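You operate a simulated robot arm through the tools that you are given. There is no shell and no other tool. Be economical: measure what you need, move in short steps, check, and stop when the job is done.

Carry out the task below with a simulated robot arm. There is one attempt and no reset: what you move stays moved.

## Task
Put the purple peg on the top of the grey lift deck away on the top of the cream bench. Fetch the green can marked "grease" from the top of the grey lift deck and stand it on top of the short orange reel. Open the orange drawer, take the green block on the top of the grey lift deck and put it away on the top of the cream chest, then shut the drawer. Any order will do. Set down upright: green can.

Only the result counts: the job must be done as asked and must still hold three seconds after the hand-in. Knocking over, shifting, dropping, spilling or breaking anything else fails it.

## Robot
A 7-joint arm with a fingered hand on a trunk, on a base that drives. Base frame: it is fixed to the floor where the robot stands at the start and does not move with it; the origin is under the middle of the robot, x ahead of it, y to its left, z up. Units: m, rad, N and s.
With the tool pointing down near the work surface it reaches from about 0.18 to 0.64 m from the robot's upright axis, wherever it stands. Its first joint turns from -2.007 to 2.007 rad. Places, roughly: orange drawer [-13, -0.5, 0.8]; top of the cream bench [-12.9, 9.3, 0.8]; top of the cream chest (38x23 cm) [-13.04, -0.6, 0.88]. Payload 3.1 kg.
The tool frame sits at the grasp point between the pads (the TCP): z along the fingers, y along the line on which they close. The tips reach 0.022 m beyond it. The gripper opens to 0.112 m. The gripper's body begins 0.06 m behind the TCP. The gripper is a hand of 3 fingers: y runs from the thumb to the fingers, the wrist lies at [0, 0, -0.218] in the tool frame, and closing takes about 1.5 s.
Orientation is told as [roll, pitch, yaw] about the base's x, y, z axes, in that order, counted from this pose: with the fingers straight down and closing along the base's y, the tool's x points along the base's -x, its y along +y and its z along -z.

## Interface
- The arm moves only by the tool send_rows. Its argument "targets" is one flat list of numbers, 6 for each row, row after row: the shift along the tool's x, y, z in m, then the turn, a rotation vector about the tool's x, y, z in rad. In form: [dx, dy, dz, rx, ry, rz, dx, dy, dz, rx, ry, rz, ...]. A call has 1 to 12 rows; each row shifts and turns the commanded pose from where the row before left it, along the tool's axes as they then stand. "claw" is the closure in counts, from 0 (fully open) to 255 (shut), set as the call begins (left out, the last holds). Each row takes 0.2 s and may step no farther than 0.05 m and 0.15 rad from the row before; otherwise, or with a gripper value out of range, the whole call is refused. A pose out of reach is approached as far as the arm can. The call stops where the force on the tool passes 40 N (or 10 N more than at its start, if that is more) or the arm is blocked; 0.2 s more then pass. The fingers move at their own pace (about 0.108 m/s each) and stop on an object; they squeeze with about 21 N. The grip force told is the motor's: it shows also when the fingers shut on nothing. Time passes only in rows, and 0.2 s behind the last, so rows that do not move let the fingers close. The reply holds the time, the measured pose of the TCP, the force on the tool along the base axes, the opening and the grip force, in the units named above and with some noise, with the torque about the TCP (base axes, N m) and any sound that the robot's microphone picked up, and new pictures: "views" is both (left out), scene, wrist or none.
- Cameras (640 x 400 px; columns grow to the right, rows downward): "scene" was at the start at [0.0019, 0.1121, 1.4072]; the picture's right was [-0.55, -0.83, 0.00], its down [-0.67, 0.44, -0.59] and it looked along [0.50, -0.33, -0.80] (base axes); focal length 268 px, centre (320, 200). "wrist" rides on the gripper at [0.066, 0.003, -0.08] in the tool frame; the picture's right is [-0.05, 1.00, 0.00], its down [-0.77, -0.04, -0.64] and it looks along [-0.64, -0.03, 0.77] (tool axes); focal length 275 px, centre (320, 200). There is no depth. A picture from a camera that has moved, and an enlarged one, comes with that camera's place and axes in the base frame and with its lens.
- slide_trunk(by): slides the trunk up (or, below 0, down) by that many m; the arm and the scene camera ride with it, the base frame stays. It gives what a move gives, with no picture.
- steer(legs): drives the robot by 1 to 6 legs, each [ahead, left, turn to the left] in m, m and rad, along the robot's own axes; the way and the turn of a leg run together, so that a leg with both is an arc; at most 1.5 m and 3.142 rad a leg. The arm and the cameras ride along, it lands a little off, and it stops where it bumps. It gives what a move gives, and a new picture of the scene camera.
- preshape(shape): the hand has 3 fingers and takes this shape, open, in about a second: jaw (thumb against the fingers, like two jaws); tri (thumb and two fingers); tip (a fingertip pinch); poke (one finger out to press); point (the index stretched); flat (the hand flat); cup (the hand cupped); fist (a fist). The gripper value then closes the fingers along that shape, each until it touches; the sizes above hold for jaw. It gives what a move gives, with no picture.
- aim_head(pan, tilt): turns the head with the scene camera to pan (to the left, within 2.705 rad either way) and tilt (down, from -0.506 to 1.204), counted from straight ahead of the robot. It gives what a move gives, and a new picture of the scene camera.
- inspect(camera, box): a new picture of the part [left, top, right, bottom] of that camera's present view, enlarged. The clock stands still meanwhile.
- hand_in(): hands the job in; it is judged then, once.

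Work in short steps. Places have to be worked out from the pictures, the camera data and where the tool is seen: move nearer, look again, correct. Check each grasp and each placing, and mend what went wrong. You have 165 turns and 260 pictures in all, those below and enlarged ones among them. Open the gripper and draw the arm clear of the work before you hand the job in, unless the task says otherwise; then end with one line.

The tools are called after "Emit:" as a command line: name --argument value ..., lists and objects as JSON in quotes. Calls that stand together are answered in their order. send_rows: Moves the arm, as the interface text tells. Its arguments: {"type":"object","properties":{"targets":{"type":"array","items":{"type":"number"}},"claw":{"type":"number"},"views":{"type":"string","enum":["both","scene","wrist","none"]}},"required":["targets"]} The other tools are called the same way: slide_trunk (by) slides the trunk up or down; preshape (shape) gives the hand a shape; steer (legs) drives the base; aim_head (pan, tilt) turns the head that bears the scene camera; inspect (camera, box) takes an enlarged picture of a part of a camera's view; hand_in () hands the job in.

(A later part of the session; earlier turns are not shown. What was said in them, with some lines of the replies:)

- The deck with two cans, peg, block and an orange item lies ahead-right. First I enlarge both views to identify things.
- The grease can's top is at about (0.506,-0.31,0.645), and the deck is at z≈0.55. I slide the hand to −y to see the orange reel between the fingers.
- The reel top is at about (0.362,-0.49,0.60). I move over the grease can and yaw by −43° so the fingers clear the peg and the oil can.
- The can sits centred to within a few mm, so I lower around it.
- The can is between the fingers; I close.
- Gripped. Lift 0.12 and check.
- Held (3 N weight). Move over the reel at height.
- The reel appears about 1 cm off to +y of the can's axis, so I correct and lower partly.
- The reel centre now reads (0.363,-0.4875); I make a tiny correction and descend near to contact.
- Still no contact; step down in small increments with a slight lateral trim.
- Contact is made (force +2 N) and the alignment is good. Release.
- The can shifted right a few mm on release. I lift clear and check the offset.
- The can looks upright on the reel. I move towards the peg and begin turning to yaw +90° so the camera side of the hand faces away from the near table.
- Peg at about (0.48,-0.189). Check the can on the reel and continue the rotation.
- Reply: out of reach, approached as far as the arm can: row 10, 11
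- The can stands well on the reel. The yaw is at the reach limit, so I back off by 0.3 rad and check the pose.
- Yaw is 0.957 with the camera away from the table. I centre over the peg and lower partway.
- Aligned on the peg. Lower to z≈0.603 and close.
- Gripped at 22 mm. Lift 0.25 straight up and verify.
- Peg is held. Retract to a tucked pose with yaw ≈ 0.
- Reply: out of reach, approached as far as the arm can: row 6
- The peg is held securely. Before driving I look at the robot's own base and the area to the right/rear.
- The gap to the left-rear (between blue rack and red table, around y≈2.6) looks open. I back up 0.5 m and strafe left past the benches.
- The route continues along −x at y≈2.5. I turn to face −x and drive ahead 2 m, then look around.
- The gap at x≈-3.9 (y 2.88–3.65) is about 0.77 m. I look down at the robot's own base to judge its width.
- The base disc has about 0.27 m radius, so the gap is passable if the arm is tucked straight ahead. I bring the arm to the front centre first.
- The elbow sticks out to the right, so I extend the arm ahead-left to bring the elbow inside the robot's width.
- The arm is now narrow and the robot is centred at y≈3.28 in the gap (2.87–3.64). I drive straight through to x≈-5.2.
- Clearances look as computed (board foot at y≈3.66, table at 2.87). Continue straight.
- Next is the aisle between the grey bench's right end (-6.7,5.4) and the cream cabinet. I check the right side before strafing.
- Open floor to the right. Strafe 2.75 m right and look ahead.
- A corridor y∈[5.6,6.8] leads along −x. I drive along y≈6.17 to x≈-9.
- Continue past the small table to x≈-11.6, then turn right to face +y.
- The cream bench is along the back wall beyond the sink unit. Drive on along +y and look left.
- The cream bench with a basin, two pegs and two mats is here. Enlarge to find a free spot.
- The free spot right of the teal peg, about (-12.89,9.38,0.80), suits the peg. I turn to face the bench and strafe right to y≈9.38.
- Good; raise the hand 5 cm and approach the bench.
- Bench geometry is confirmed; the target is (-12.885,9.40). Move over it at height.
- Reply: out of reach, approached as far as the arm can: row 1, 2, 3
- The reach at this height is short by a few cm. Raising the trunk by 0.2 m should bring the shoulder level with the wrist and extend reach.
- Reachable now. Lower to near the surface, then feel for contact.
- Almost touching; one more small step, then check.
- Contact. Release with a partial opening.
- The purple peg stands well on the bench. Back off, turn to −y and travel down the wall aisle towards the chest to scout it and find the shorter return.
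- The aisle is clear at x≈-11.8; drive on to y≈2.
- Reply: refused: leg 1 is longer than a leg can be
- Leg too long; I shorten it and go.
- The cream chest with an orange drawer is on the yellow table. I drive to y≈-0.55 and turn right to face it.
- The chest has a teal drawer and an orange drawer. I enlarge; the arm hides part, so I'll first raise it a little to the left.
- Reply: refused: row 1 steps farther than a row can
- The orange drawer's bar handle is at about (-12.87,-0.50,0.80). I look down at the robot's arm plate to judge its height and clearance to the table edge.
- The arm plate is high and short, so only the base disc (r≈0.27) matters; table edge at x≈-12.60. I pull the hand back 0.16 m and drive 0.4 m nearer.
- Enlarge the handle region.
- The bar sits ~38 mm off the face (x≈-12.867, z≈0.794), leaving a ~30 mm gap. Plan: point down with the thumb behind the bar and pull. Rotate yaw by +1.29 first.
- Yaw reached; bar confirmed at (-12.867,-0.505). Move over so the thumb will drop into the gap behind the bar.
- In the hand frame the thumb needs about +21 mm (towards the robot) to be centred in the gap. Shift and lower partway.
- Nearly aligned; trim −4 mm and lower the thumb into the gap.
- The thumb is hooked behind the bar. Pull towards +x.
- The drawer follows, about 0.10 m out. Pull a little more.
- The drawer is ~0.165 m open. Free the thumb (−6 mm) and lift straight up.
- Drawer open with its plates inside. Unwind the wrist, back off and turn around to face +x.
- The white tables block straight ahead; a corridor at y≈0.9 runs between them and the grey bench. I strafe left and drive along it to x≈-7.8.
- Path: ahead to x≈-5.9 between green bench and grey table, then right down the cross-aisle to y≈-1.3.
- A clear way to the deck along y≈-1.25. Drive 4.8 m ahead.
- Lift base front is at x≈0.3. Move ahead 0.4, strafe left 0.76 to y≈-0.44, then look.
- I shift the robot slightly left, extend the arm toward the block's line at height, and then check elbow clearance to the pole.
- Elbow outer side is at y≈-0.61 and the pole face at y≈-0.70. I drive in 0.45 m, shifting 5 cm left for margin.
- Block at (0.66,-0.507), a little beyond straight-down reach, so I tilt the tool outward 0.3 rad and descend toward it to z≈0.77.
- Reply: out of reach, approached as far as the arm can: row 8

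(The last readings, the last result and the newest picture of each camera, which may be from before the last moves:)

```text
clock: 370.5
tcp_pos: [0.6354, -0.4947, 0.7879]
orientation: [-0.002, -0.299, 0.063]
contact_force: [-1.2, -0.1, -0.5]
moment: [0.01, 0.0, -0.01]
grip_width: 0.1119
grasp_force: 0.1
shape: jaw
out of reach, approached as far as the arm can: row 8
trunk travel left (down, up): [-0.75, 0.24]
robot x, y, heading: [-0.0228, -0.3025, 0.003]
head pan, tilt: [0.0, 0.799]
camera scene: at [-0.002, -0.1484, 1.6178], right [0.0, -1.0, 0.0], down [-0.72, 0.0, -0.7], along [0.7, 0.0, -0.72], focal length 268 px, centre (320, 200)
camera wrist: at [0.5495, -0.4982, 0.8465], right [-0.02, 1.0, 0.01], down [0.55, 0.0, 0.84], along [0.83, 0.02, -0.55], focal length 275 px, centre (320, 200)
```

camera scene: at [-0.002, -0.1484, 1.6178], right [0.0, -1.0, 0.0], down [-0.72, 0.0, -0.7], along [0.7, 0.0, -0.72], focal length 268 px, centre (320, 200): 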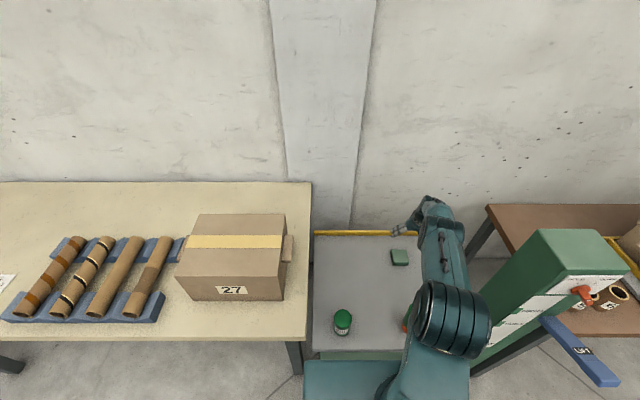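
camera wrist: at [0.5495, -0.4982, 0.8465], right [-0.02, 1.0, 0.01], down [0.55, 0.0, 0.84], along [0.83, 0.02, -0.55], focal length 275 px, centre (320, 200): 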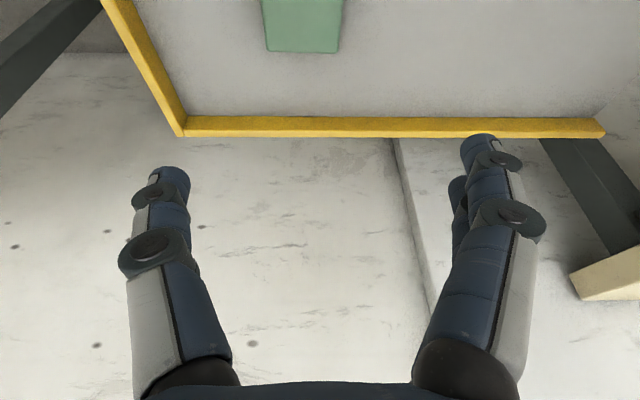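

At the reach limit. I shift the hand left 0.12, then strafe the base right 0.12 and ahead 0.015 to get closer.

Emit:
send_rows --targets '[0, 0.04, 0, 0, 0, 0, 0, 0.04, 0, 0, 0, 0, 0, 0.03, 0, 0, 0, 0]' --views "none"

Emit:
steer --legs '[[0.015, -0.12, 0]]'

```text
clock: 371.3
tcp_pos: [0.6283, -0.384, 0.7888]
orientation: [-0.005, -0.299, 0.062]
contact_force: [0.7, 0.4, -0.3]
moment: [0.01, 0.04, -0.01]
grip_width: 0.1119
grasp_force: 0.0
shape: jaw
trunk travel left (down, up): [-0.75, 0.24]
robot x, y, heading: [-0.0223, -0.2975, 0.004]
head pan, tilt: [0.0, 0.799]
```

```text
clock: 372.5
tcp_pos: [0.6442, -0.5066, 0.7868]
orientation: [-0.002, -0.3, 0.063]
contact_force: [0.0, -0.1, -1.0]
moment: [0.01, -0.03, 0.01]
grip_width: 0.1119
grasp_force: 0.0
shape: jaw
trunk travel left (down, up): [-0.75, 0.24]
robot x, y, heading: [-0.0076, -0.4204, 0.002]
head pan, tilt: [0.0, 0.799]
camera scene: at [0.0144, -0.271, 1.6178], right [0.0, -1.0, 0.0], down [-0.72, 0.0, -0.7], along [0.7, 0.0, -0.72], focal length 268 px, centre (320, 200)
```

scene: 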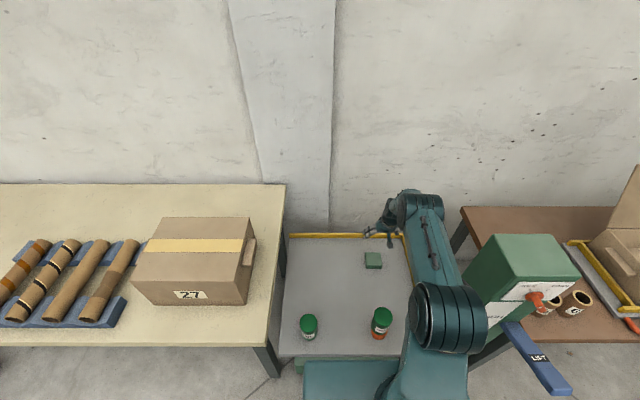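

Block confirmed at (0.664,-0.506). Descend to z≈0.60 around it.

Emit:
send_rows --targets '[0.0093, -0.0004, 0.0461, 0, 0, 0, 0.0093, -0.0004, 0.0461, 0, 0, 0, 0.0093, -0.0004, 0.0461, 0, 0, 0, 0.0093, -0.0004, 0.0461, 0, 0, 0]' --views "both"

```text
clock: 373.5
tcp_pos: [0.6029, -0.5104, 0.6587]
orientation: [-0.003, -0.3, 0.064]
contact_force: [0.5, 0.1, 0.5]
moment: [-0.01, -0.02, -0.01]
grip_width: 0.112
grasp_force: 0.0
shape: jaw
out of reach, approached as far as the arm can: row 2, 3, 4
trunk travel left (down, up): [-0.75, 0.24]
robot x, y, heading: [-0.0078, -0.4227, 0.003]
head pan, tilt: [0.0, 0.799]
camera scene: at [0.014, -0.2698, 1.6177], right [0.0, -1.0, 0.0], down [-0.72, 0.0, -0.7], along [0.7, 0.0, -0.72], focal length 268 px, centre (320, 200)
camera wrist: at [0.5163, -0.5136, 0.7184], right [-0.02, 1.0, 0.01], down [0.55, 0.0, 0.84], along [0.84, 0.02, -0.55], focal length 275 px, centre (320, 200)
```

scene: 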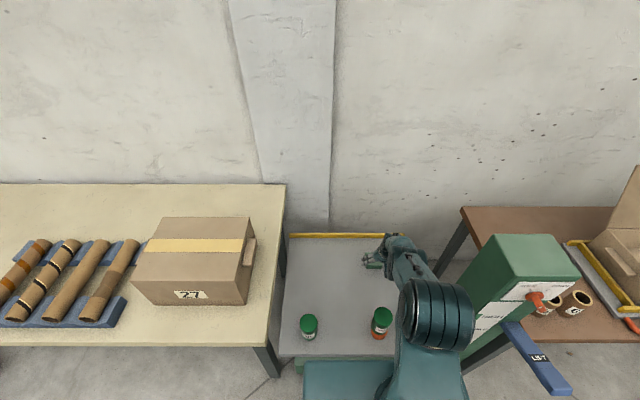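
wrist: 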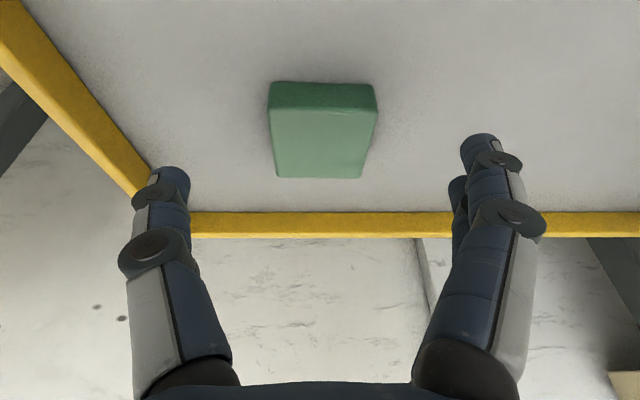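

The raised trunk now limits reach downward. Raise the hand 0.22, then lower the trunk 0.2.

Emit:
send_rows --targets '[-0.0206, 0, -0.0397, 0, 0, 0, -0.0206, 0, -0.0397, 0, 0, 0, -0.0206, 0, -0.0397, 0, 0, 0, -0.0206, 0, -0.0397, 0, 0, 0, -0.0206, 0, -0.0397, 0, 0, 0]' --views "none"

Emit:
slide_trunk --by -0.2

Emit:
send_rows --targets '[0, 0, 0, 0, 0, 0]' --views "both"

```text
clock: 374.7
tcp_pos: [0.6405, -0.51, 0.8824]
orientation: [-0.003, -0.3, 0.062]
contact_force: [0.7, 1.1, 0.2]
moment: [0.01, 0.02, 0.06]
grip_width: 0.1119
grasp_force: 0.0
shape: jaw
trunk travel left (down, up): [-0.75, 0.24]
robot x, y, heading: [-0.0075, -0.4216, 0.001]
head pan, tilt: [0.0, 0.799]
```

```text
clock: 376.9
tcp_pos: [0.6405, -0.5083, 0.6804]
orientation: [-0.002, -0.299, 0.065]
contact_force: [-0.5, -0.3, 0.8]
moment: [0.0, -0.01, 0.03]
grip_width: 0.1119
grasp_force: 0.0
shape: jaw
trunk travel left (down, up): [-0.55, 0.44]
robot x, y, heading: [-0.0078, -0.425, 0.003]
head pan, tilt: [0.0, 0.799]
```

```text
clock: 377.3
tcp_pos: [0.6405, -0.509, 0.6811]
orientation: [-0.001, -0.3, 0.066]
contact_force: [0.0, -0.5, -0.3]
moment: [0.01, 0.0, 0.0]
grip_width: 0.112
grasp_force: 0.1
shape: jaw
trunk travel left (down, up): [-0.55, 0.44]
robot x, y, heading: [-0.0106, -0.4252, 0.003]
head pan, tilt: [0.0, 0.799]
camera scene: at [0.0143, -0.2699, 1.4177], right [0.0, -1.0, 0.0], down [-0.72, 0.0, -0.7], along [0.7, 0.0, -0.72], focal length 268 px, centre (320, 200)
camera wrist: at [0.5546, -0.5118, 0.7405], right [-0.02, 1.0, 0.01], down [0.55, 0.0, 0.84], along [0.83, 0.02, -0.55], focal length 275 px, centre (320, 200)
```

scene: 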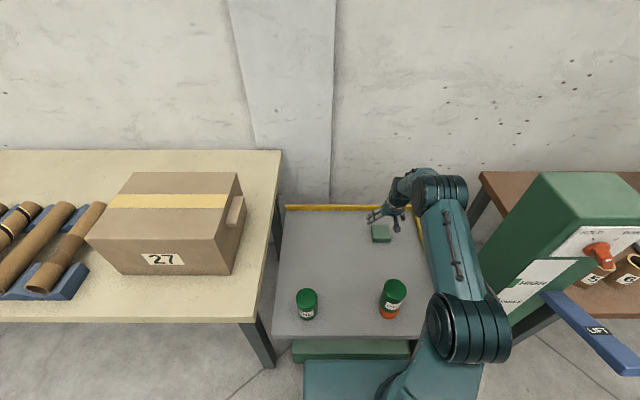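
wrist: 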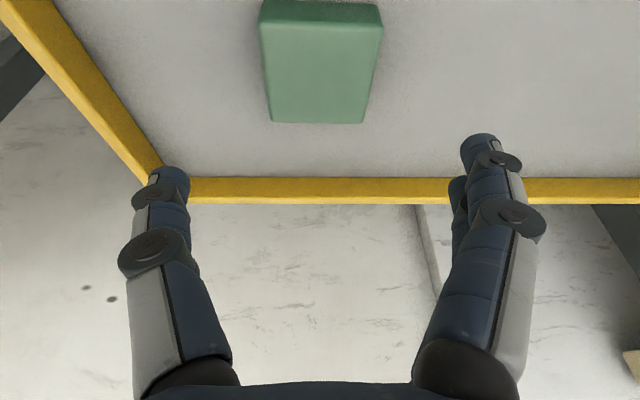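

Now within reach. Descend to z≈0.577 at x≈0.657.

Emit:
send_rows --targets '[0.005, -0.0004, 0.0348, 0, 0, 0, 0.005, -0.0004, 0.0348, 0, 0, 0, 0.004, -0.0004, 0.032, 0, 0, 0]' --views "wrist"

```text
clock: 378.1
tcp_pos: [0.6573, -0.5098, 0.5803]
orientation: [-0.004, -0.298, 0.064]
contact_force: [-0.2, -0.2, 0.0]
moment: [0.02, 0.05, 0.01]
grip_width: 0.1117
grasp_force: 0.1
shape: jaw
trunk travel left (down, up): [-0.55, 0.44]
robot x, y, heading: [-0.0059, -0.4221, 0.001]
head pan, tilt: [0.0, 0.799]
camera wrist: at [0.5717, -0.5128, 0.6386], right [-0.02, 1.0, 0.01], down [0.55, 0.0, 0.83], along [0.83, 0.02, -0.55], focal length 275 px, centre (320, 200)
```

wrist: 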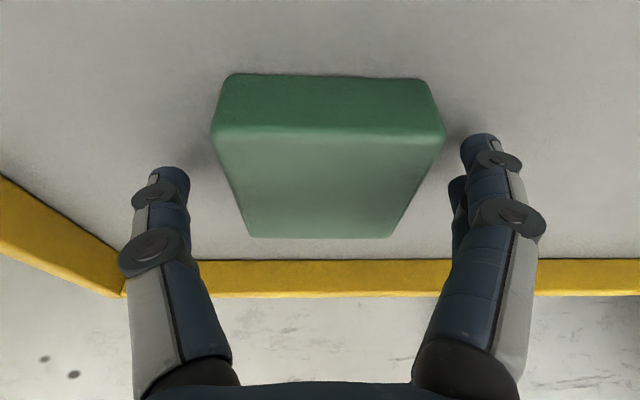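

The block is low (top ≈0.578), so I go 5 mm lower and close.

Emit:
send_rows --targets '[0.0015, 0, 0.0048, 0, 0, 0, 0, 0, 0, 0, 0, 0]' --views "none"

Emit:
send_rows --targets '[0, 0, 0, 0, 0, 0, 0, 0, 0, 0, 0, 0, 0, 0, 0, 0, 0, 0, 0, 0, 0, 0, 0, 0, 0, 0, 0, 0, 0, 0, 0, 0, 0, 0, 0, 0]' --claw 255 --views "wrist"

```text
clock: 378.7
tcp_pos: [0.6576, -0.5106, 0.5749]
orientation: [-0.002, -0.301, 0.062]
contact_force: [0.9, 0.1, 0.8]
moment: [0.0, -0.03, -0.02]
grip_width: 0.112
grasp_force: 0.0
shape: jaw
trunk travel left (down, up): [-0.55, 0.44]
robot x, y, heading: [-0.0071, -0.4266, 0.007]
head pan, tilt: [0.0, 0.799]
```

```text
clock: 380.1
tcp_pos: [0.6589, -0.5088, 0.5753]
orientation: [-0.002, -0.3, 0.065]
contact_force: [1.9, 3.3, 5.5]
moment: [0.53, 0.1, -0.07]
grip_width: 0.0649
grasp_force: 21.1
shape: jaw
trunk travel left (down, up): [-0.55, 0.44]
robot x, y, heading: [-0.0095, -0.4252, 0.004]
head pan, tilt: [0.0, 0.799]
camera wrist: at [0.5712, -0.5123, 0.6343], right [-0.02, 1.0, 0.01], down [0.55, 0.0, 0.84], along [0.84, 0.02, -0.55], focal length 275 px, centre (320, 200)
```

wrist: 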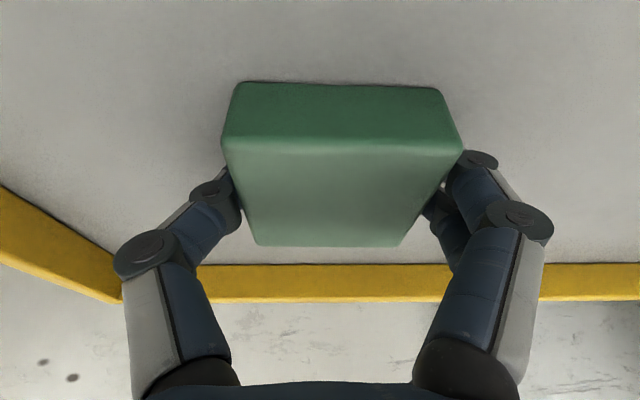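

Gripped at 65 mm. Lift straight up 0.15.

Emit:
send_rows --targets '[-0.0059, 0, -0.0191, 0, 0, 0, -0.0111, 0, -0.0358, 0, 0, 0, -0.0111, 0, -0.0358, 0, 0, 0, -0.0148, 0, -0.0478, 0, 0, 0]' --views "wrist"

```text
clock: 381.1
tcp_pos: [0.6542, -0.5084, 0.7208]
orientation: [-0.002, -0.297, 0.063]
contact_force: [0.2, 0.0, -2.8]
moment: [-0.02, 0.04, 0.01]
grip_width: 0.0648
grasp_force: 21.3
shape: jaw
trunk travel left (down, up): [-0.55, 0.44]
robot x, y, heading: [-0.0082, -0.4204, 0.002]
head pan, tilt: [0.0, 0.799]
camera wrist: at [0.5676, -0.5117, 0.7803], right [-0.02, 1.0, 0.01], down [0.55, 0.0, 0.83], along [0.83, 0.02, -0.55], focal length 275 px, centre (320, 200)
```

wrist: 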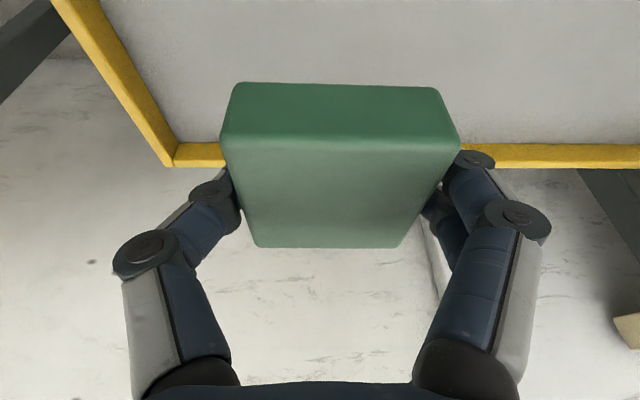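

Held firmly. Raise the trunk 0.2 (hand to z≈0.92), then reverse out.

Emit:
slide_trunk --by 0.2

Emit:
steer --legs '[[-0.45, 0, 0]]'

Emit:
inspect --camera "scene" --box '[270, 150, 450, 300]'

```text
clock: 383.3
tcp_pos: [0.6547, -0.5104, 0.9202]
orientation: [-0.002, -0.299, 0.061]
contact_force: [0.4, 0.3, -4.6]
moment: [-0.02, -0.01, 0.0]
grip_width: 0.0653
grasp_force: 21.0
shape: jaw
trunk travel left (down, up): [-0.75, 0.24]
robot x, y, heading: [-0.0037, -0.4225, 0.002]
head pan, tilt: [0.0, 0.799]
```

```text
clock: 385.9
tcp_pos: [0.2134, -0.5085, 0.9203]
orientation: [-0.002, -0.3, 0.067]
contact_force: [-0.2, 0.6, -4.0]
moment: [-0.03, 0.0, -0.02]
grip_width: 0.0648
grasp_force: 21.0
shape: jaw
trunk travel left (down, up): [-0.75, 0.24]
robot x, y, heading: [-0.4499, -0.426, 0.004]
head pan, tilt: [0.0, 0.799]
camera scene: at [-0.4278, -0.2721, 1.6177], right [0.01, -1.0, 0.0], down [-0.72, 0.0, -0.7], along [0.7, 0.0, -0.72], focal length 268 px, centre (320, 200)
```

scene: 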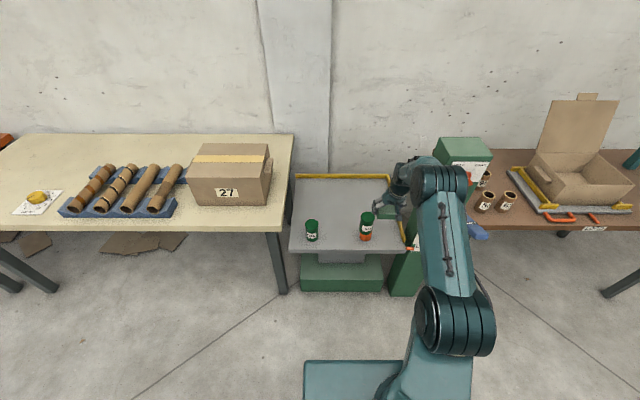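

```text
2.67 times, centred on (360, 225) of scene
camera zoom: at [-0.4278, -0.2721, 1.6177], right [0.01, -1.0, 0.0], down [-0.72, 0.0, -0.7], along [0.7, 0.0, -0.72], focal length 714 px, centre (213, 133)
```

zoom: 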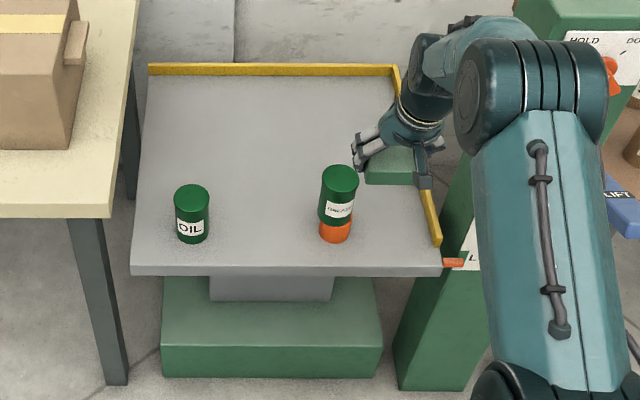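

Everything on the deck is fine. Turn left in place (away from the lever), then strafe to y≈-1.25 and drive back −x.

Emit:
steer --legs '[[0, 0, 3.135], [0, 0.82, 0], [1.4, 0, 0], [1.4, 0, 0]]'

Emit:
aim_head --pan 0.1 --tilt 0.4

```text
clock: 410.8
tcp_pos: [-3.8428, -1.3753, 0.9205]
orientation: [-0.001, -0.299, -3.016]
contact_force: [0.3, 0.1, -3.6]
moment: [0.0, -0.04, -0.04]
grip_width: 0.0649
grasp_force: 20.8
shape: jaw
trunk travel left (down, up): [-0.75, 0.24]
robot x, y, heading: [-3.1751, -1.4182, -3.079]
head pan, tilt: [0.0, 0.799]
camera scene: at [-3.1875, -1.5736, 1.6176], right [-0.07, 1.0, 0.0], down [0.72, 0.05, -0.7], along [-0.69, -0.05, -0.72], focal length 268 px, centre (320, 200)
```

scene: 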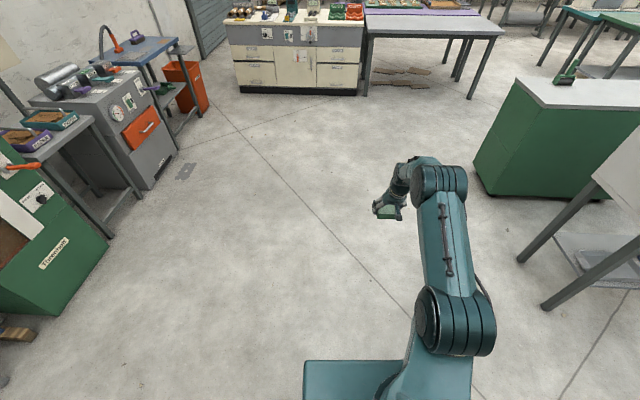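

```text
clock: 411.7
tcp_pos: [-3.8424, -1.3751, 0.921]
orientation: [0.0, -0.301, -3.016]
contact_force: [-0.9, 0.3, -3.7]
moment: [0.02, -0.01, 0.0]
grip_width: 0.0647
grasp_force: 21.3
shape: jaw
trunk travel left (down, up): [-0.75, 0.24]
robot x, y, heading: [-3.1789, -1.4198, -3.077]
head pan, tilt: [0.099, 0.4]
camera scene: at [-3.1982, -1.5835, 1.6527], right [-0.16, 0.99, 0.0], down [0.39, 0.06, -0.92], along [-0.91, -0.15, -0.39], focal length 268 px, centre (320, 200)
```

scene: 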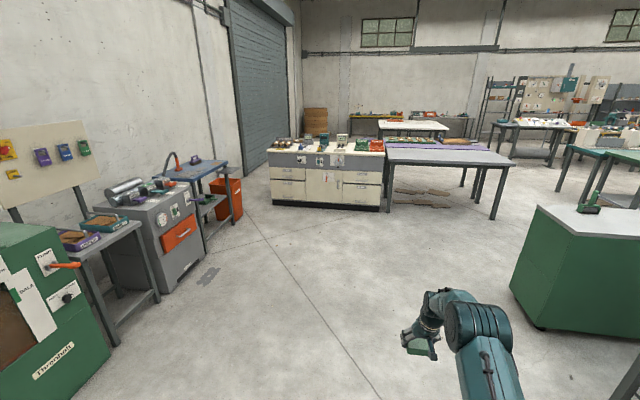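

Retract the arm 15 cm for clearance, then drive to x≈-5.75, go up the cross-aisle to y≈0.85 and on.

Emit:
send_rows --targets '[0.0358, 0, -0.0111, 0, 0, 0, 0.0358, 0, -0.0111, 0, 0, 0, 0.0358, 0, -0.0111, 0, 0, 0, 0.0358, 0, -0.0111, 0, 0, 0]' --views "none"

Emit:
steer --legs '[[1.3, 0, -0.064], [1.27, 0, 0], [0, -1.1, 0], [0, -1.18, 0]]'

Emit:
aim_head --pan 0.0 --tilt 0.5

```text
clock: 412.7
tcp_pos: [-3.6922, -1.3554, 0.9212]
orientation: [-0.002, -0.301, -3.017]
contact_force: [-0.1, 0.3, -3.0]
moment: [0.03, -0.02, 0.0]
grip_width: 0.0646
grasp_force: 21.5
shape: jaw
trunk travel left (down, up): [-0.75, 0.24]
robot x, y, heading: [-3.1731, -1.4186, -3.077]
head pan, tilt: [0.099, 0.4]
```

```text
clock: 436.1
tcp_pos: [-6.3211, 0.8978, 0.9219]
orientation: [-0.001, -0.299, -3.053]
contact_force: [-0.8, 0.0, -3.9]
moment: [-0.01, 0.02, -0.01]
grip_width: 0.0648
grasp_force: 20.9
shape: jaw
trunk travel left (down, up): [-0.75, 0.24]
robot x, y, heading: [-5.8089, 0.8121, -3.115]
head pan, tilt: [0.099, 0.4]
camera scene: at [-5.835, 0.6522, 1.6528], right [-0.13, 0.99, 0.0], down [0.39, 0.05, -0.92], along [-0.91, -0.12, -0.39], focal length 268 px, centre (320, 200)
```

scene: 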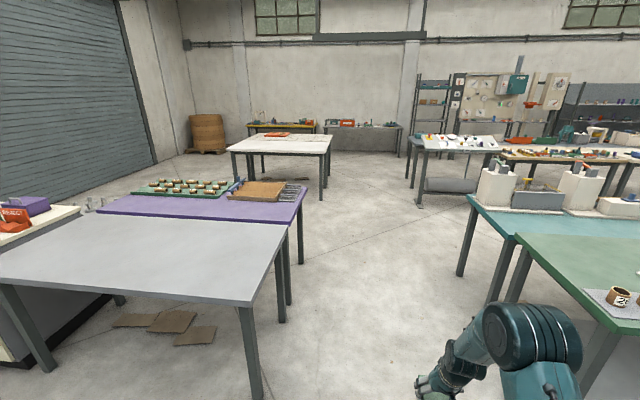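

```text
clock: 436.8
tcp_pos: [-6.3212, 0.8984, 0.9208]
orientation: [-0.002, -0.3, -3.053]
contact_force: [-0.3, 0.9, -3.9]
moment: [0.04, 0.01, 0.01]
grip_width: 0.0652
grasp_force: 20.9
shape: jaw
trunk travel left (down, up): [-0.75, 0.24]
robot x, y, heading: [-5.8098, 0.8148, -3.111]
head pan, tilt: [0.0, 0.499]
camera scene: at [-5.8341, 0.6611, 1.6436], right [-0.03, 1.0, 0.0], down [0.48, 0.01, -0.88], along [-0.88, -0.02, -0.48], focal length 268 px, centre (320, 200)
```

scene: 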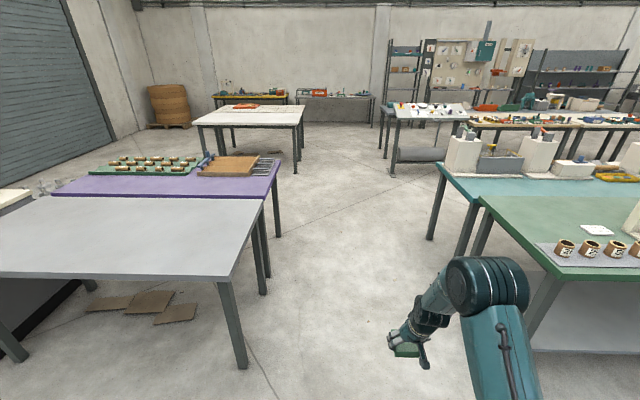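

Path clear. Drive 5.9 m along y≈0.85, then strafe left to y≈-0.55 in front of the chest.

Emit:
steer --legs '[[1.47, 0, -0.03], [1.47, 0, 0], [1.47, 0, 0], [1.47, 0, 0]]'

Emit:
steer --legs '[[0, 1.0, 0], [0, 0.4, 0]]'

Emit:
aim_head --pan 0.1 --tilt 0.7

```text
clock: 465.0
tcp_pos: [-12.2455, 0.8825, 0.9208]
orientation: [-0.002, -0.298, -3.069]
contact_force: [0.0, 0.1, -4.3]
moment: [0.01, 0.01, -0.03]
grip_width: 0.0647
grasp_force: 21.3
shape: jaw
trunk travel left (down, up): [-0.75, 0.24]
robot x, y, heading: [-11.7321, 0.7888, -3.126]
head pan, tilt: [0.0, 0.499]
camera scene: at [-11.7614, 0.6382, 1.6436], right [-0.01, 1.0, 0.0], down [0.48, 0.01, -0.88], along [-0.88, -0.01, -0.48], focal length 268 px, centre (320, 200)
```

scene: 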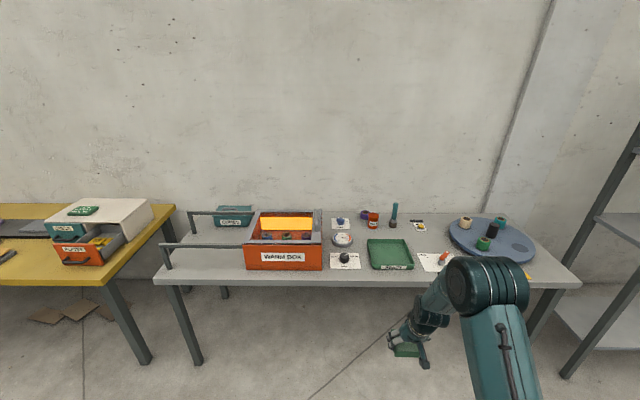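

```text
clock: 472.3
tcp_pos: [-12.2226, -0.5258, 0.9221]
orientation: [-0.004, -0.298, -3.069]
contact_force: [-0.4, -1.1, -3.7]
moment: [0.06, 0.01, 0.01]
grip_width: 0.0649
grasp_force: 20.8
shape: jaw
trunk travel left (down, up): [-0.75, 0.24]
robot x, y, heading: [-11.7109, -0.6159, -3.128]
head pan, tilt: [0.0, 0.499]
camera scene: at [-11.7395, -0.7704, 1.6436], right [-0.01, 1.0, 0.0], down [0.48, 0.01, -0.88], along [-0.88, -0.01, -0.48], focal length 268 px, centre (320, 200)
```

scene: 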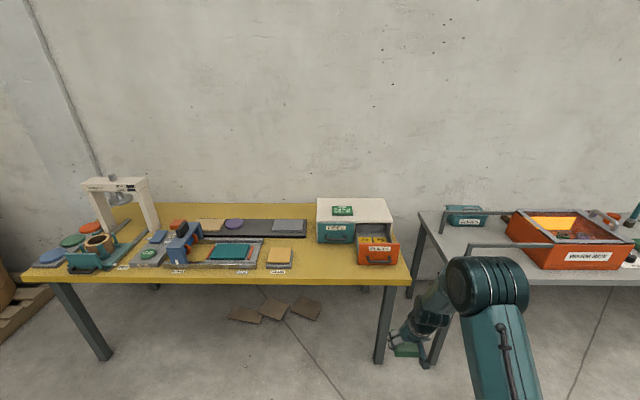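

```text
clock: 473.0
tcp_pos: [-12.223, -0.5251, 0.9213]
orientation: [-0.001, -0.299, -3.07]
contact_force: [-0.2, 0.0, -4.0]
moment: [-0.03, -0.02, -0.01]
grip_width: 0.0649
grasp_force: 21.4
shape: jaw
trunk travel left (down, up): [-0.75, 0.24]
robot x, y, heading: [-11.7107, -0.616, -3.133]
head pan, tilt: [0.099, 0.7]
camera scene: at [-11.733, -0.7779, 1.626], right [-0.11, 0.99, 0.0], down [0.64, 0.07, -0.77], along [-0.76, -0.09, -0.64], focal length 268 px, centre (320, 200)
```

scene: 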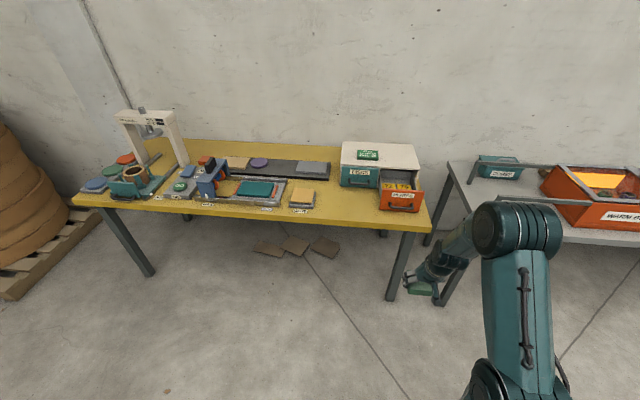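

The chest top is free at about (-12.995,-0.50), right of the job tag. Lift the hand a bit, extend, and drive in 0.63 m.

Emit:
send_rows --targets '[-0.036, 0, -0.015, 0, 0, 0, -0.036, 0, -0.015, 0, 0, 0]' --views "none"

Emit:
steer --legs '[[0.45, -0.02, -0.008], [0.18, 0, 0]]'

Emit:
send_rows --targets '[0, 0, 0, 0, 0, 0]' --views "wrist"

```text
clock: 473.6
tcp_pos: [-12.2851, -0.5313, 0.9718]
orientation: [-0.003, -0.297, -3.068]
contact_force: [-0.3, 0.0, -3.3]
moment: [0.01, 0.0, 0.03]
grip_width: 0.065
grasp_force: 21.0
shape: jaw
trunk travel left (down, up): [-0.75, 0.24]
robot x, y, heading: [-11.7116, -0.6162, -3.13]
head pan, tilt: [0.099, 0.7]
```

```text
clock: 477.4
tcp_pos: [-12.9069, -0.5014, 0.9709]
orientation: [-0.003, -0.297, -3.088]
contact_force: [-1.1, -0.4, -3.0]
moment: [0.04, 0.02, -0.01]
grip_width: 0.0648
grasp_force: 21.3
shape: jaw
trunk travel left (down, up): [-0.75, 0.24]
robot x, y, heading: [-12.3357, -0.5982, 3.135]
head pan, tilt: [0.099, 0.7]
camera scene: at [-12.3612, -0.7591, 1.6259], right [-0.09, 1.0, 0.0], down [0.64, 0.06, -0.76], along [-0.76, -0.07, -0.65], focal length 268 px, centre (320, 200)
```

scene: 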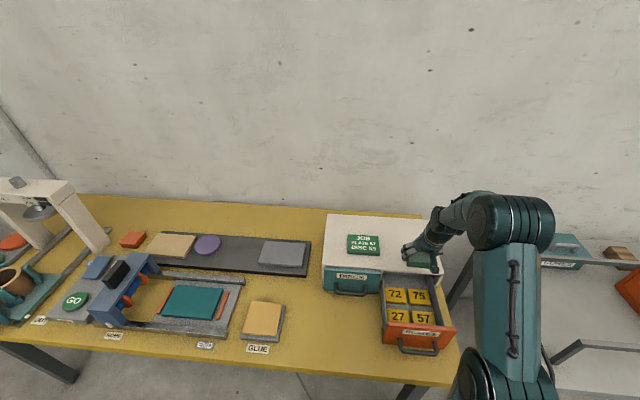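

```text
clock: 477.8
tcp_pos: [-12.9061, -0.5017, 0.9716]
orientation: [-0.002, -0.298, -3.085]
contact_force: [-0.1, -0.9, -4.6]
moment: [0.03, -0.03, -0.02]
grip_width: 0.065
grasp_force: 21.2
shape: jaw
trunk travel left (down, up): [-0.75, 0.24]
robot x, y, heading: [-12.3338, -0.5969, 3.138]
head pan, tilt: [0.099, 0.7]
camera wrist: at [-12.8186, -0.5011, 1.0304], right [0.01, -1.0, 0.01], down [-0.55, 0.0, 0.83], along [-0.83, -0.01, -0.55], focal length 275 px, centre (320, 200)
```

wrist: 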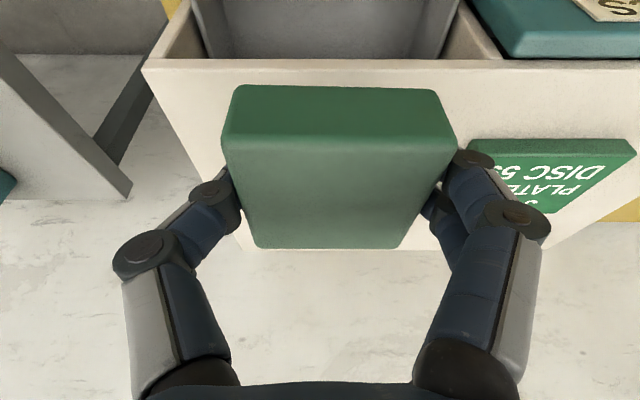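

Position check good (chest edge y≈-0.40, tag from y≈-0.617). Move forward 9 cm and down to z≈0.92.

Emit:
send_rows --targets '[-0.0287, -0.005, 0.0089, 0, 0, 0, -0.0287, -0.005, 0.0089, 0, 0, 0, -0.0287, -0.005, 0.0089, 0, 0, 0, 0.0148, 0, 0.0478, 0, 0, 0]' --views "wrist"

```text
clock: 478.8
tcp_pos: [-12.9995, -0.4917, 0.9187]
orientation: [-0.001, -0.299, -3.086]
contact_force: [0.4, 0.1, -3.8]
moment: [0.0, -0.01, 0.0]
grip_width: 0.0647
grasp_force: 21.3
shape: jaw
trunk travel left (down, up): [-0.75, 0.24]
robot x, y, heading: [-12.3383, -0.5972, 3.136]
head pan, tilt: [0.099, 0.7]
camera wrist: at [-12.9115, -0.4912, 0.9782], right [0.01, -1.0, 0.01], down [-0.55, 0.0, 0.83], along [-0.83, -0.01, -0.55], focal length 275 px, centre (320, 200)
```

wrist: 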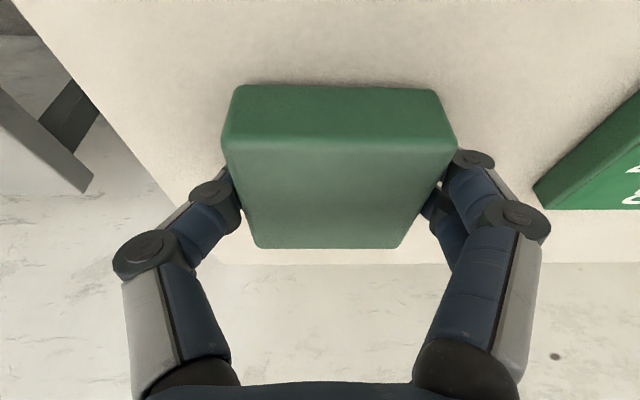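

Over the spot. Lower gently until contact.

Emit:
send_rows --targets '[0.0018, 0, 0.0057, 0, 0, 0, 0.0012, 0, 0.0038, 0, 0, 0, 0, 0, 0, 0, 0, 0]' --views "none"

Emit:
send_rows --targets '[0.0009, 0, 0.0029, 0, 0, 0, 0, 0, 0, 0, 0, 0]' --views "none"

```text
clock: 479.6
tcp_pos: [-12.9978, -0.4927, 0.912]
orientation: [-0.003, -0.303, -3.087]
contact_force: [-2.6, -1.0, 9.1]
moment: [-0.55, -0.05, -0.16]
grip_width: 0.0647
grasp_force: 21.0
shape: jaw
trunk travel left (down, up): [-0.75, 0.24]
robot x, y, heading: [-12.3325, -0.5981, 3.135]
head pan, tilt: [0.099, 0.7]
```

```text
clock: 480.2
tcp_pos: [-12.9977, -0.4926, 0.911]
orientation: [-0.004, -0.309, -3.088]
contact_force: [-9.0, 0.9, 28.4]
moment: [-1.0, 0.05, -0.4]
grip_width: 0.0636
grasp_force: 21.1
shape: jaw
trunk travel left (down, up): [-0.75, 0.24]
robot x, y, heading: [-12.3352, -0.5956, 3.135]
head pan, tilt: [0.099, 0.7]
```

Contact; back off 3 mm to relieve the load, then release.

Emit:
send_rows --targets '[-0.0012, 0, -0.0038, 0, 0, 0, 0, 0, 0, 0, 0, 0]' --views "none"

Emit:
send_rows --targets '[0, 0, 0, 0, 0, 0, 0, 0, 0, 0, 0, 0, 0, 0, 0, 0, 0, 0, 0, 0, 0, 0, 0, 0]' --claw 20 --views "wrist"

```text
clock: 480.8
tcp_pos: [-12.9963, -0.4923, 0.9112]
orientation: [-0.004, -0.298, -3.086]
contact_force: [-5.4, -0.1, 13.6]
moment: [-0.47, 0.03, -0.12]
grip_width: 0.0638
grasp_force: 20.8
shape: jaw
trunk travel left (down, up): [-0.75, 0.24]
robot x, y, heading: [-12.3347, -0.5987, 3.139]
head pan, tilt: [0.099, 0.7]
```

```text
clock: 481.8
tcp_pos: [-12.9962, -0.492, 0.9106]
orientation: [-0.002, -0.297, -3.087]
contact_force: [0.1, -0.3, 0.3]
moment: [0.01, 0.03, 0.0]
grip_width: 0.1031
grasp_force: 0.1
shape: jaw
trunk travel left (down, up): [-0.75, 0.24]
robot x, y, heading: [-12.3344, -0.5963, 3.139]
head pan, tilt: [0.099, 0.7]
camera wrist: at [-12.9091, -0.4916, 0.9704], right [0.01, -1.0, 0.01], down [-0.55, 0.0, 0.83], along [-0.83, -0.02, -0.55], focal length 275 px, centre (320, 200)
```

wrist: 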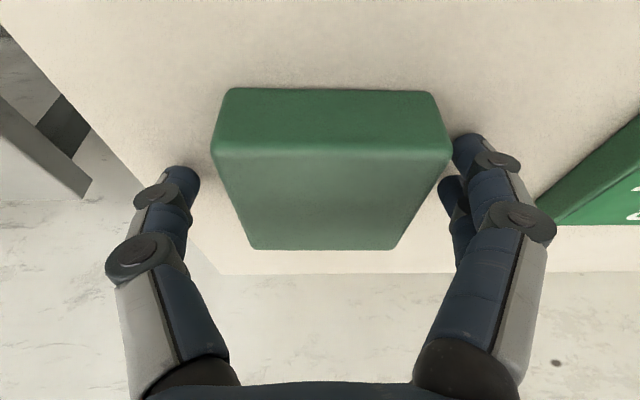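

The block rests on the chest. Lift clear and retract.

Emit:
send_rows --targets '[-0.0089, 0, -0.0287, 0, 0, 0, -0.0118, 0, -0.0382, 0, 0, 0, -0.0148, 0, -0.0478, 0, 0, 0, 0.045, 0, -0.0139, 0, 0, 0, 0.045, 0, -0.0139, 0, 0, 0, 0.045, 0, -0.0139, 0, 0, 0, 0.045, 0, -0.0139, 0, 0, 0, 0.045, 0, -0.0139, 0, 0, 0, 0.045, 0, -0.0139, 0, 0, 0, 0, 0, 0, 0, 0.15, 0, 0, 0, 0, 0, 0.15, 0]' --views "both"

```text
clock: 484.2
tcp_pos: [-12.7136, -0.4767, 1.0323]
orientation: [-0.004, 0.004, -3.086]
contact_force: [0.2, 0.0, 0.9]
moment: [-0.03, 0.02, 0.02]
grip_width: 0.1032
grasp_force: 0.1
shape: jaw
trunk travel left (down, up): [-0.75, 0.24]
robot x, y, heading: [-12.3372, -0.5983, 3.135]
head pan, tilt: [0.099, 0.7]
camera scene: at [-12.3597, -0.7591, 1.6259], right [-0.09, 1.0, 0.0], down [0.64, 0.06, -0.76], along [-0.76, -0.07, -0.64], focal length 268 px, centre (320, 200)
camera wrist: at [-12.6469, -0.4764, 1.1143], right [0.01, -1.0, 0.0], down [-0.77, -0.01, 0.63], along [-0.63, 0.0, -0.77], focal length 275 px, centre (320, 200)
```

scene: 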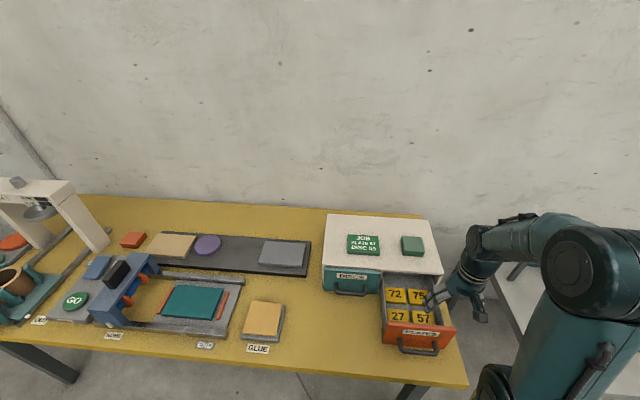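
wrist: 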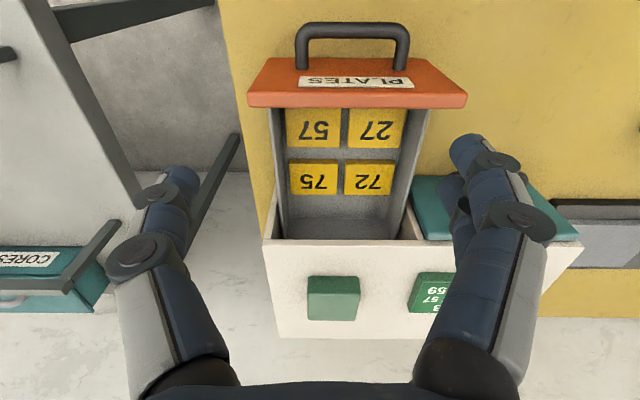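

The block is well placed. For shutting: close the hand, go to just in front of the bar (x≈-12.65, y≈-0.505) and lower to z≈0.80.

Emit:
send_rows --targets '[0.032, 0.017, 0, 0, 0, 0, 0.032, 0.017, 0, 0, 0, 0, 0, 0, 0, 0, 0, 0, 0, 0, 0, 0, 0, 0, 0, 0, 0, 0, 0, 0, 0, 0, 0.046, 0, 0, 0, 0, 0, 0.046, 0, 0, 0]' --claw 255 --views "wrist"

```text
clock: 485.8
tcp_pos: [-12.6498, -0.5066, 0.9384]
orientation: [-0.002, 0.002, -3.088]
contact_force: [-0.5, 0.3, -0.8]
moment: [0.0, -0.02, -0.01]
grip_width: 0.0001
grasp_force: 20.9
shape: jaw
trunk travel left (down, up): [-0.75, 0.24]
robot x, y, heading: [-12.3333, -0.5983, 3.13]
head pan, tilt: [0.099, 0.7]
camera wrist: at [-12.5829, -0.5081, 1.0218], right [0.01, -1.0, 0.0], down [-0.77, -0.01, 0.63], along [-0.63, 0.0, -0.77], focal length 275 px, centre (320, 200)
```

wrist: 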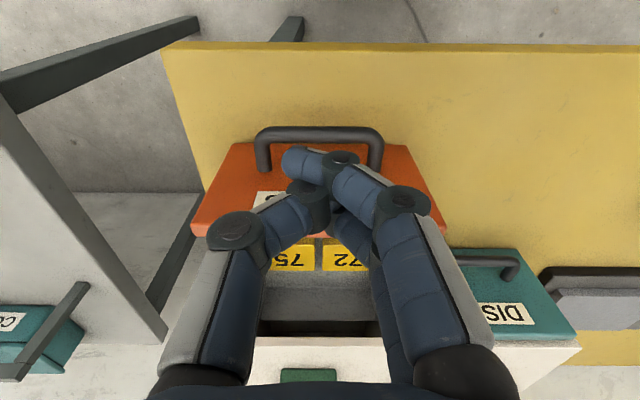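

The bar is at x≈-12.692; fingertips will come down ~4 cm in front. Lower, then push.

Emit:
send_rows --targets '[0, 0, 0.046, 0, 0, 0, 0, 0, 0.046, 0, 0, 0, 0, 0, 0.046, 0, 0, 0]' --views "wrist"

```text
clock: 486.6
tcp_pos: [-12.6508, -0.5085, 0.803]
orientation: [-0.001, 0.002, -3.088]
contact_force: [0.7, -0.6, 1.3]
moment: [-0.04, 0.01, 0.03]
grip_width: 0.0
grasp_force: 21.2
shape: jaw
trunk travel left (down, up): [-0.75, 0.24]
robot x, y, heading: [-12.3355, -0.5965, 3.138]
head pan, tilt: [0.099, 0.7]
camera wrist: at [-12.5847, -0.5088, 0.8852], right [0.01, -1.0, 0.0], down [-0.77, -0.01, 0.64], along [-0.64, 0.0, -0.77], focal length 275 px, centre (320, 200)
```

wrist: 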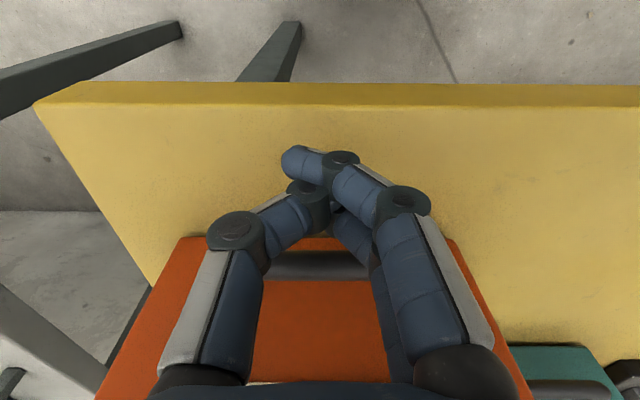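

Fingers are in front of the bar. Push −x 0.15 m.

Emit:
send_rows --targets '[-0.03, -0.0016, 0, 0, 0, 0, -0.03, -0.0016, 0, 0, 0, 0, -0.03, -0.0016, 0, 0, 0, 0, -0.03, -0.0016, 0, 0, 0, 0, -0.03, -0.0016, 0, 0, 0, 0]' --views "wrist"

```text
clock: 487.8
tcp_pos: [-12.794, -0.5045, 0.8025]
orientation: [-0.008, 0.001, -3.088]
contact_force: [0.6, -0.6, 1.4]
moment: [-0.03, -0.01, 0.0]
grip_width: 0.0001
grasp_force: 21.2
shape: jaw
out of reach, approached as far as the arm can: row 5
trunk travel left (down, up): [-0.75, 0.24]
robot x, y, heading: [-12.3355, -0.6004, 3.133]
head pan, tilt: [0.099, 0.7]
camera wrist: at [-12.7272, -0.5061, 0.8843], right [0.01, -1.0, -0.01], down [-0.77, -0.01, 0.63], along [-0.63, 0.0, -0.77], focal length 275 px, centre (320, 200)
```

wrist: 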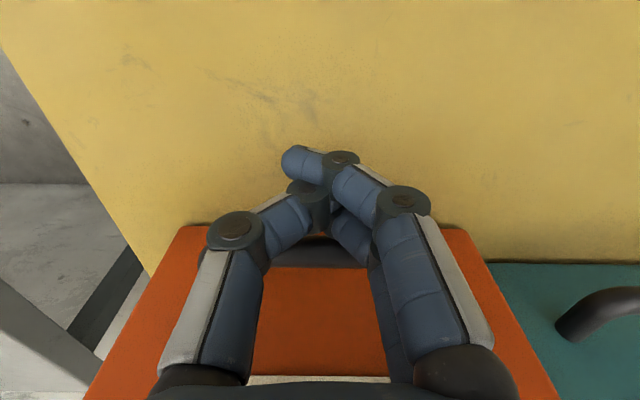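

Almost shut, but the arm reports a reach limit. I try a slightly higher hand and continue in small pushes.

Emit:
send_rows --targets '[-0.01, 0, -0.008, 0, 0, 0, -0.012, 0, 0, 0, 0, 0, -0.012, 0, 0, 0, 0, 0]' --views "none"

```text
clock: 488.6
tcp_pos: [-12.8279, -0.5071, 0.8106]
orientation: [-0.004, 0.0, -3.087]
contact_force: [-1.0, 0.0, -0.1]
moment: [0.03, 0.0, -0.02]
grip_width: 0.0
grasp_force: 20.9
shape: jaw
trunk travel left (down, up): [-0.75, 0.24]
robot x, y, heading: [-12.3373, -0.5975, 3.137]
head pan, tilt: [0.099, 0.7]
```

Progress. Keep pushing gently until it stops.

Emit:
send_rows --targets '[-0.008, 0, 0, 0, 0, 0, -0.008, 0, 0, 0, 0, 0]' --views "wrist"

```text
clock: 489.2
tcp_pos: [-12.8357, -0.5085, 0.8112]
orientation: [0.0, 0.008, -3.09]
contact_force: [26.8, 1.7, 0.6]
moment: [0.0, -0.11, 0.04]
grip_width: 0.0
grasp_force: 20.6
shape: jaw
trunk travel left (down, up): [-0.75, 0.24]
robot x, y, heading: [-12.3364, -0.6, 3.133]
head pan, tilt: [0.099, 0.7]
camera wrist: at [-12.77, -0.5087, 0.8933], right [0.01, -1.0, 0.0], down [-0.78, 0.0, 0.63], along [-0.63, 0.0, -0.78], focal length 275 px, centre (320, 200)
```

wrist: 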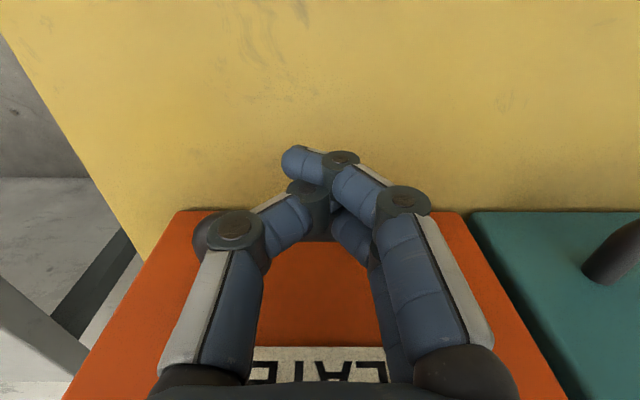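

The drawer is at its stop (27 N) with both fronts flush. Back off, lift and look.

Emit:
send_rows --targets '[0.03, 0, 0, 0, 0, 0, 0.03, 0, 0, 0, 0, 0, 0, 0, -0.045, 0, 0, 0, 0, 0, -0.045, 0, 0, 0, 0, 0, -0.045, 0, 0, 0, 0, 0, -0.045, 0, 0, 0, 0, 0, -0.04, 0, 0, 0, 0.04, 0, 0, 0, 0, 0, 0.04, 0, 0, 0, 0, 0]' --claw 0 --views "wrist"

Emit:
steer --legs '[[-0.4, 0, 0]]'

Emit:
inspect --camera "scene" --box '[300, 120, 500, 250]'

```text
clock: 491.2
tcp_pos: [-12.6995, -0.5005, 1.0331]
orientation: [-0.003, 0.0, -3.087]
contact_force: [0.1, -0.8, -0.9]
moment: [0.01, 0.0, 0.0]
grip_width: 0.1119
grasp_force: 0.1
shape: jaw
trunk travel left (down, up): [-0.75, 0.24]
robot x, y, heading: [-12.3332, -0.5957, 3.131]
head pan, tilt: [0.099, 0.7]
camera wrist: at [-12.6326, -0.5013, 1.1141], right [0.01, -1.0, 0.0], down [-0.77, -0.01, 0.64], along [-0.64, 0.0, -0.77], focal length 275 px, centre (320, 200)
```

wrist: 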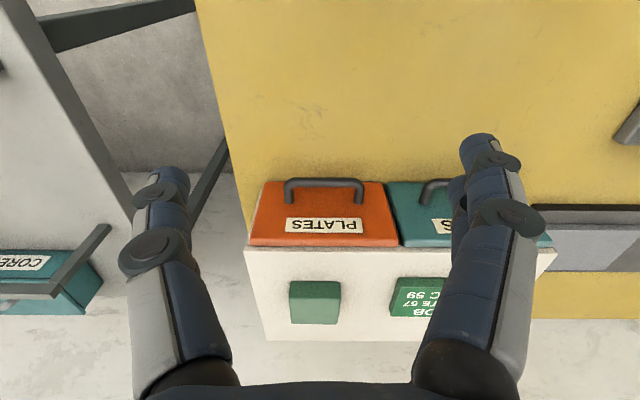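

```text
clock: 493.7
tcp_pos: [-12.3023, -0.5057, 1.031]
orientation: [-0.001, 0.0, -3.084]
contact_force: [0.0, -0.7, 0.3]
moment: [0.05, 0.04, 0.01]
grip_width: 0.1121
grasp_force: 0.0
shape: jaw
trunk travel left (down, up): [-0.75, 0.24]
robot x, y, heading: [-11.9338, -0.5991, 3.142]
head pan, tilt: [0.099, 0.7]
camera scene: at [-11.9584, -0.7608, 1.6259], right [-0.1, 1.0, 0.0], down [0.64, 0.06, -0.77], along [-0.76, -0.07, -0.64], focal length 268 px, centre (320, 200)
```

scene: 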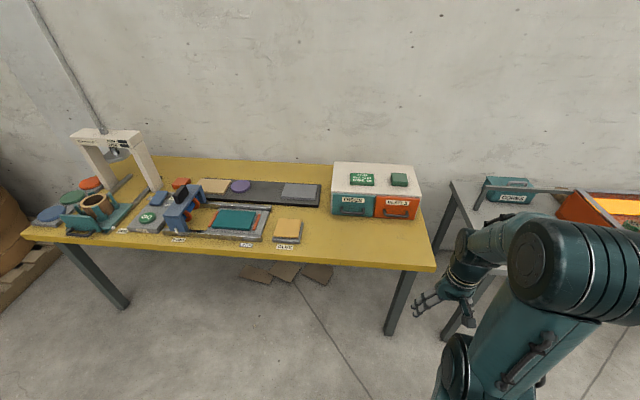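

```text
3.08 times, centred on (400, 185) of scene
camera zoom: at [-11.9584, -0.7608, 1.6259], right [-0.1, 1.0, 0.0], down [0.64, 0.06, -0.77], along [-0.76, -0.07, -0.64], focal length 824 px, centre (74, 246)
```

zoom: 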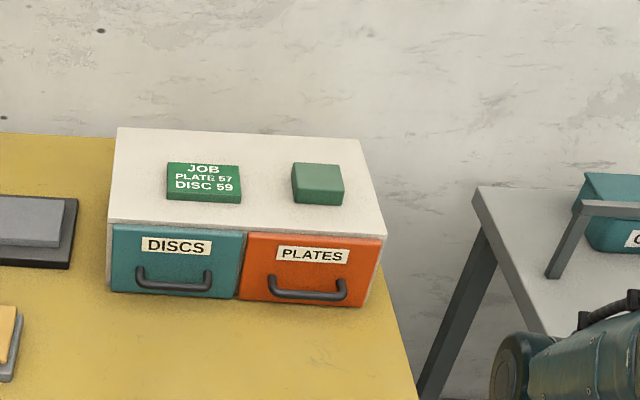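

The drawer is shut flush and the block rests on the chest. The can stands on the reel, the peg stands on the bench, and the arm is clear with the hand open. I hand in.

Emit:
hand_in

```text
The job is handed in.
```

The job is handed in: the purple peg is on the cream bench, the grease can stands upright on the short orange reel, the green block is on the cream chest, and the orange drawer was opened and is shut again.
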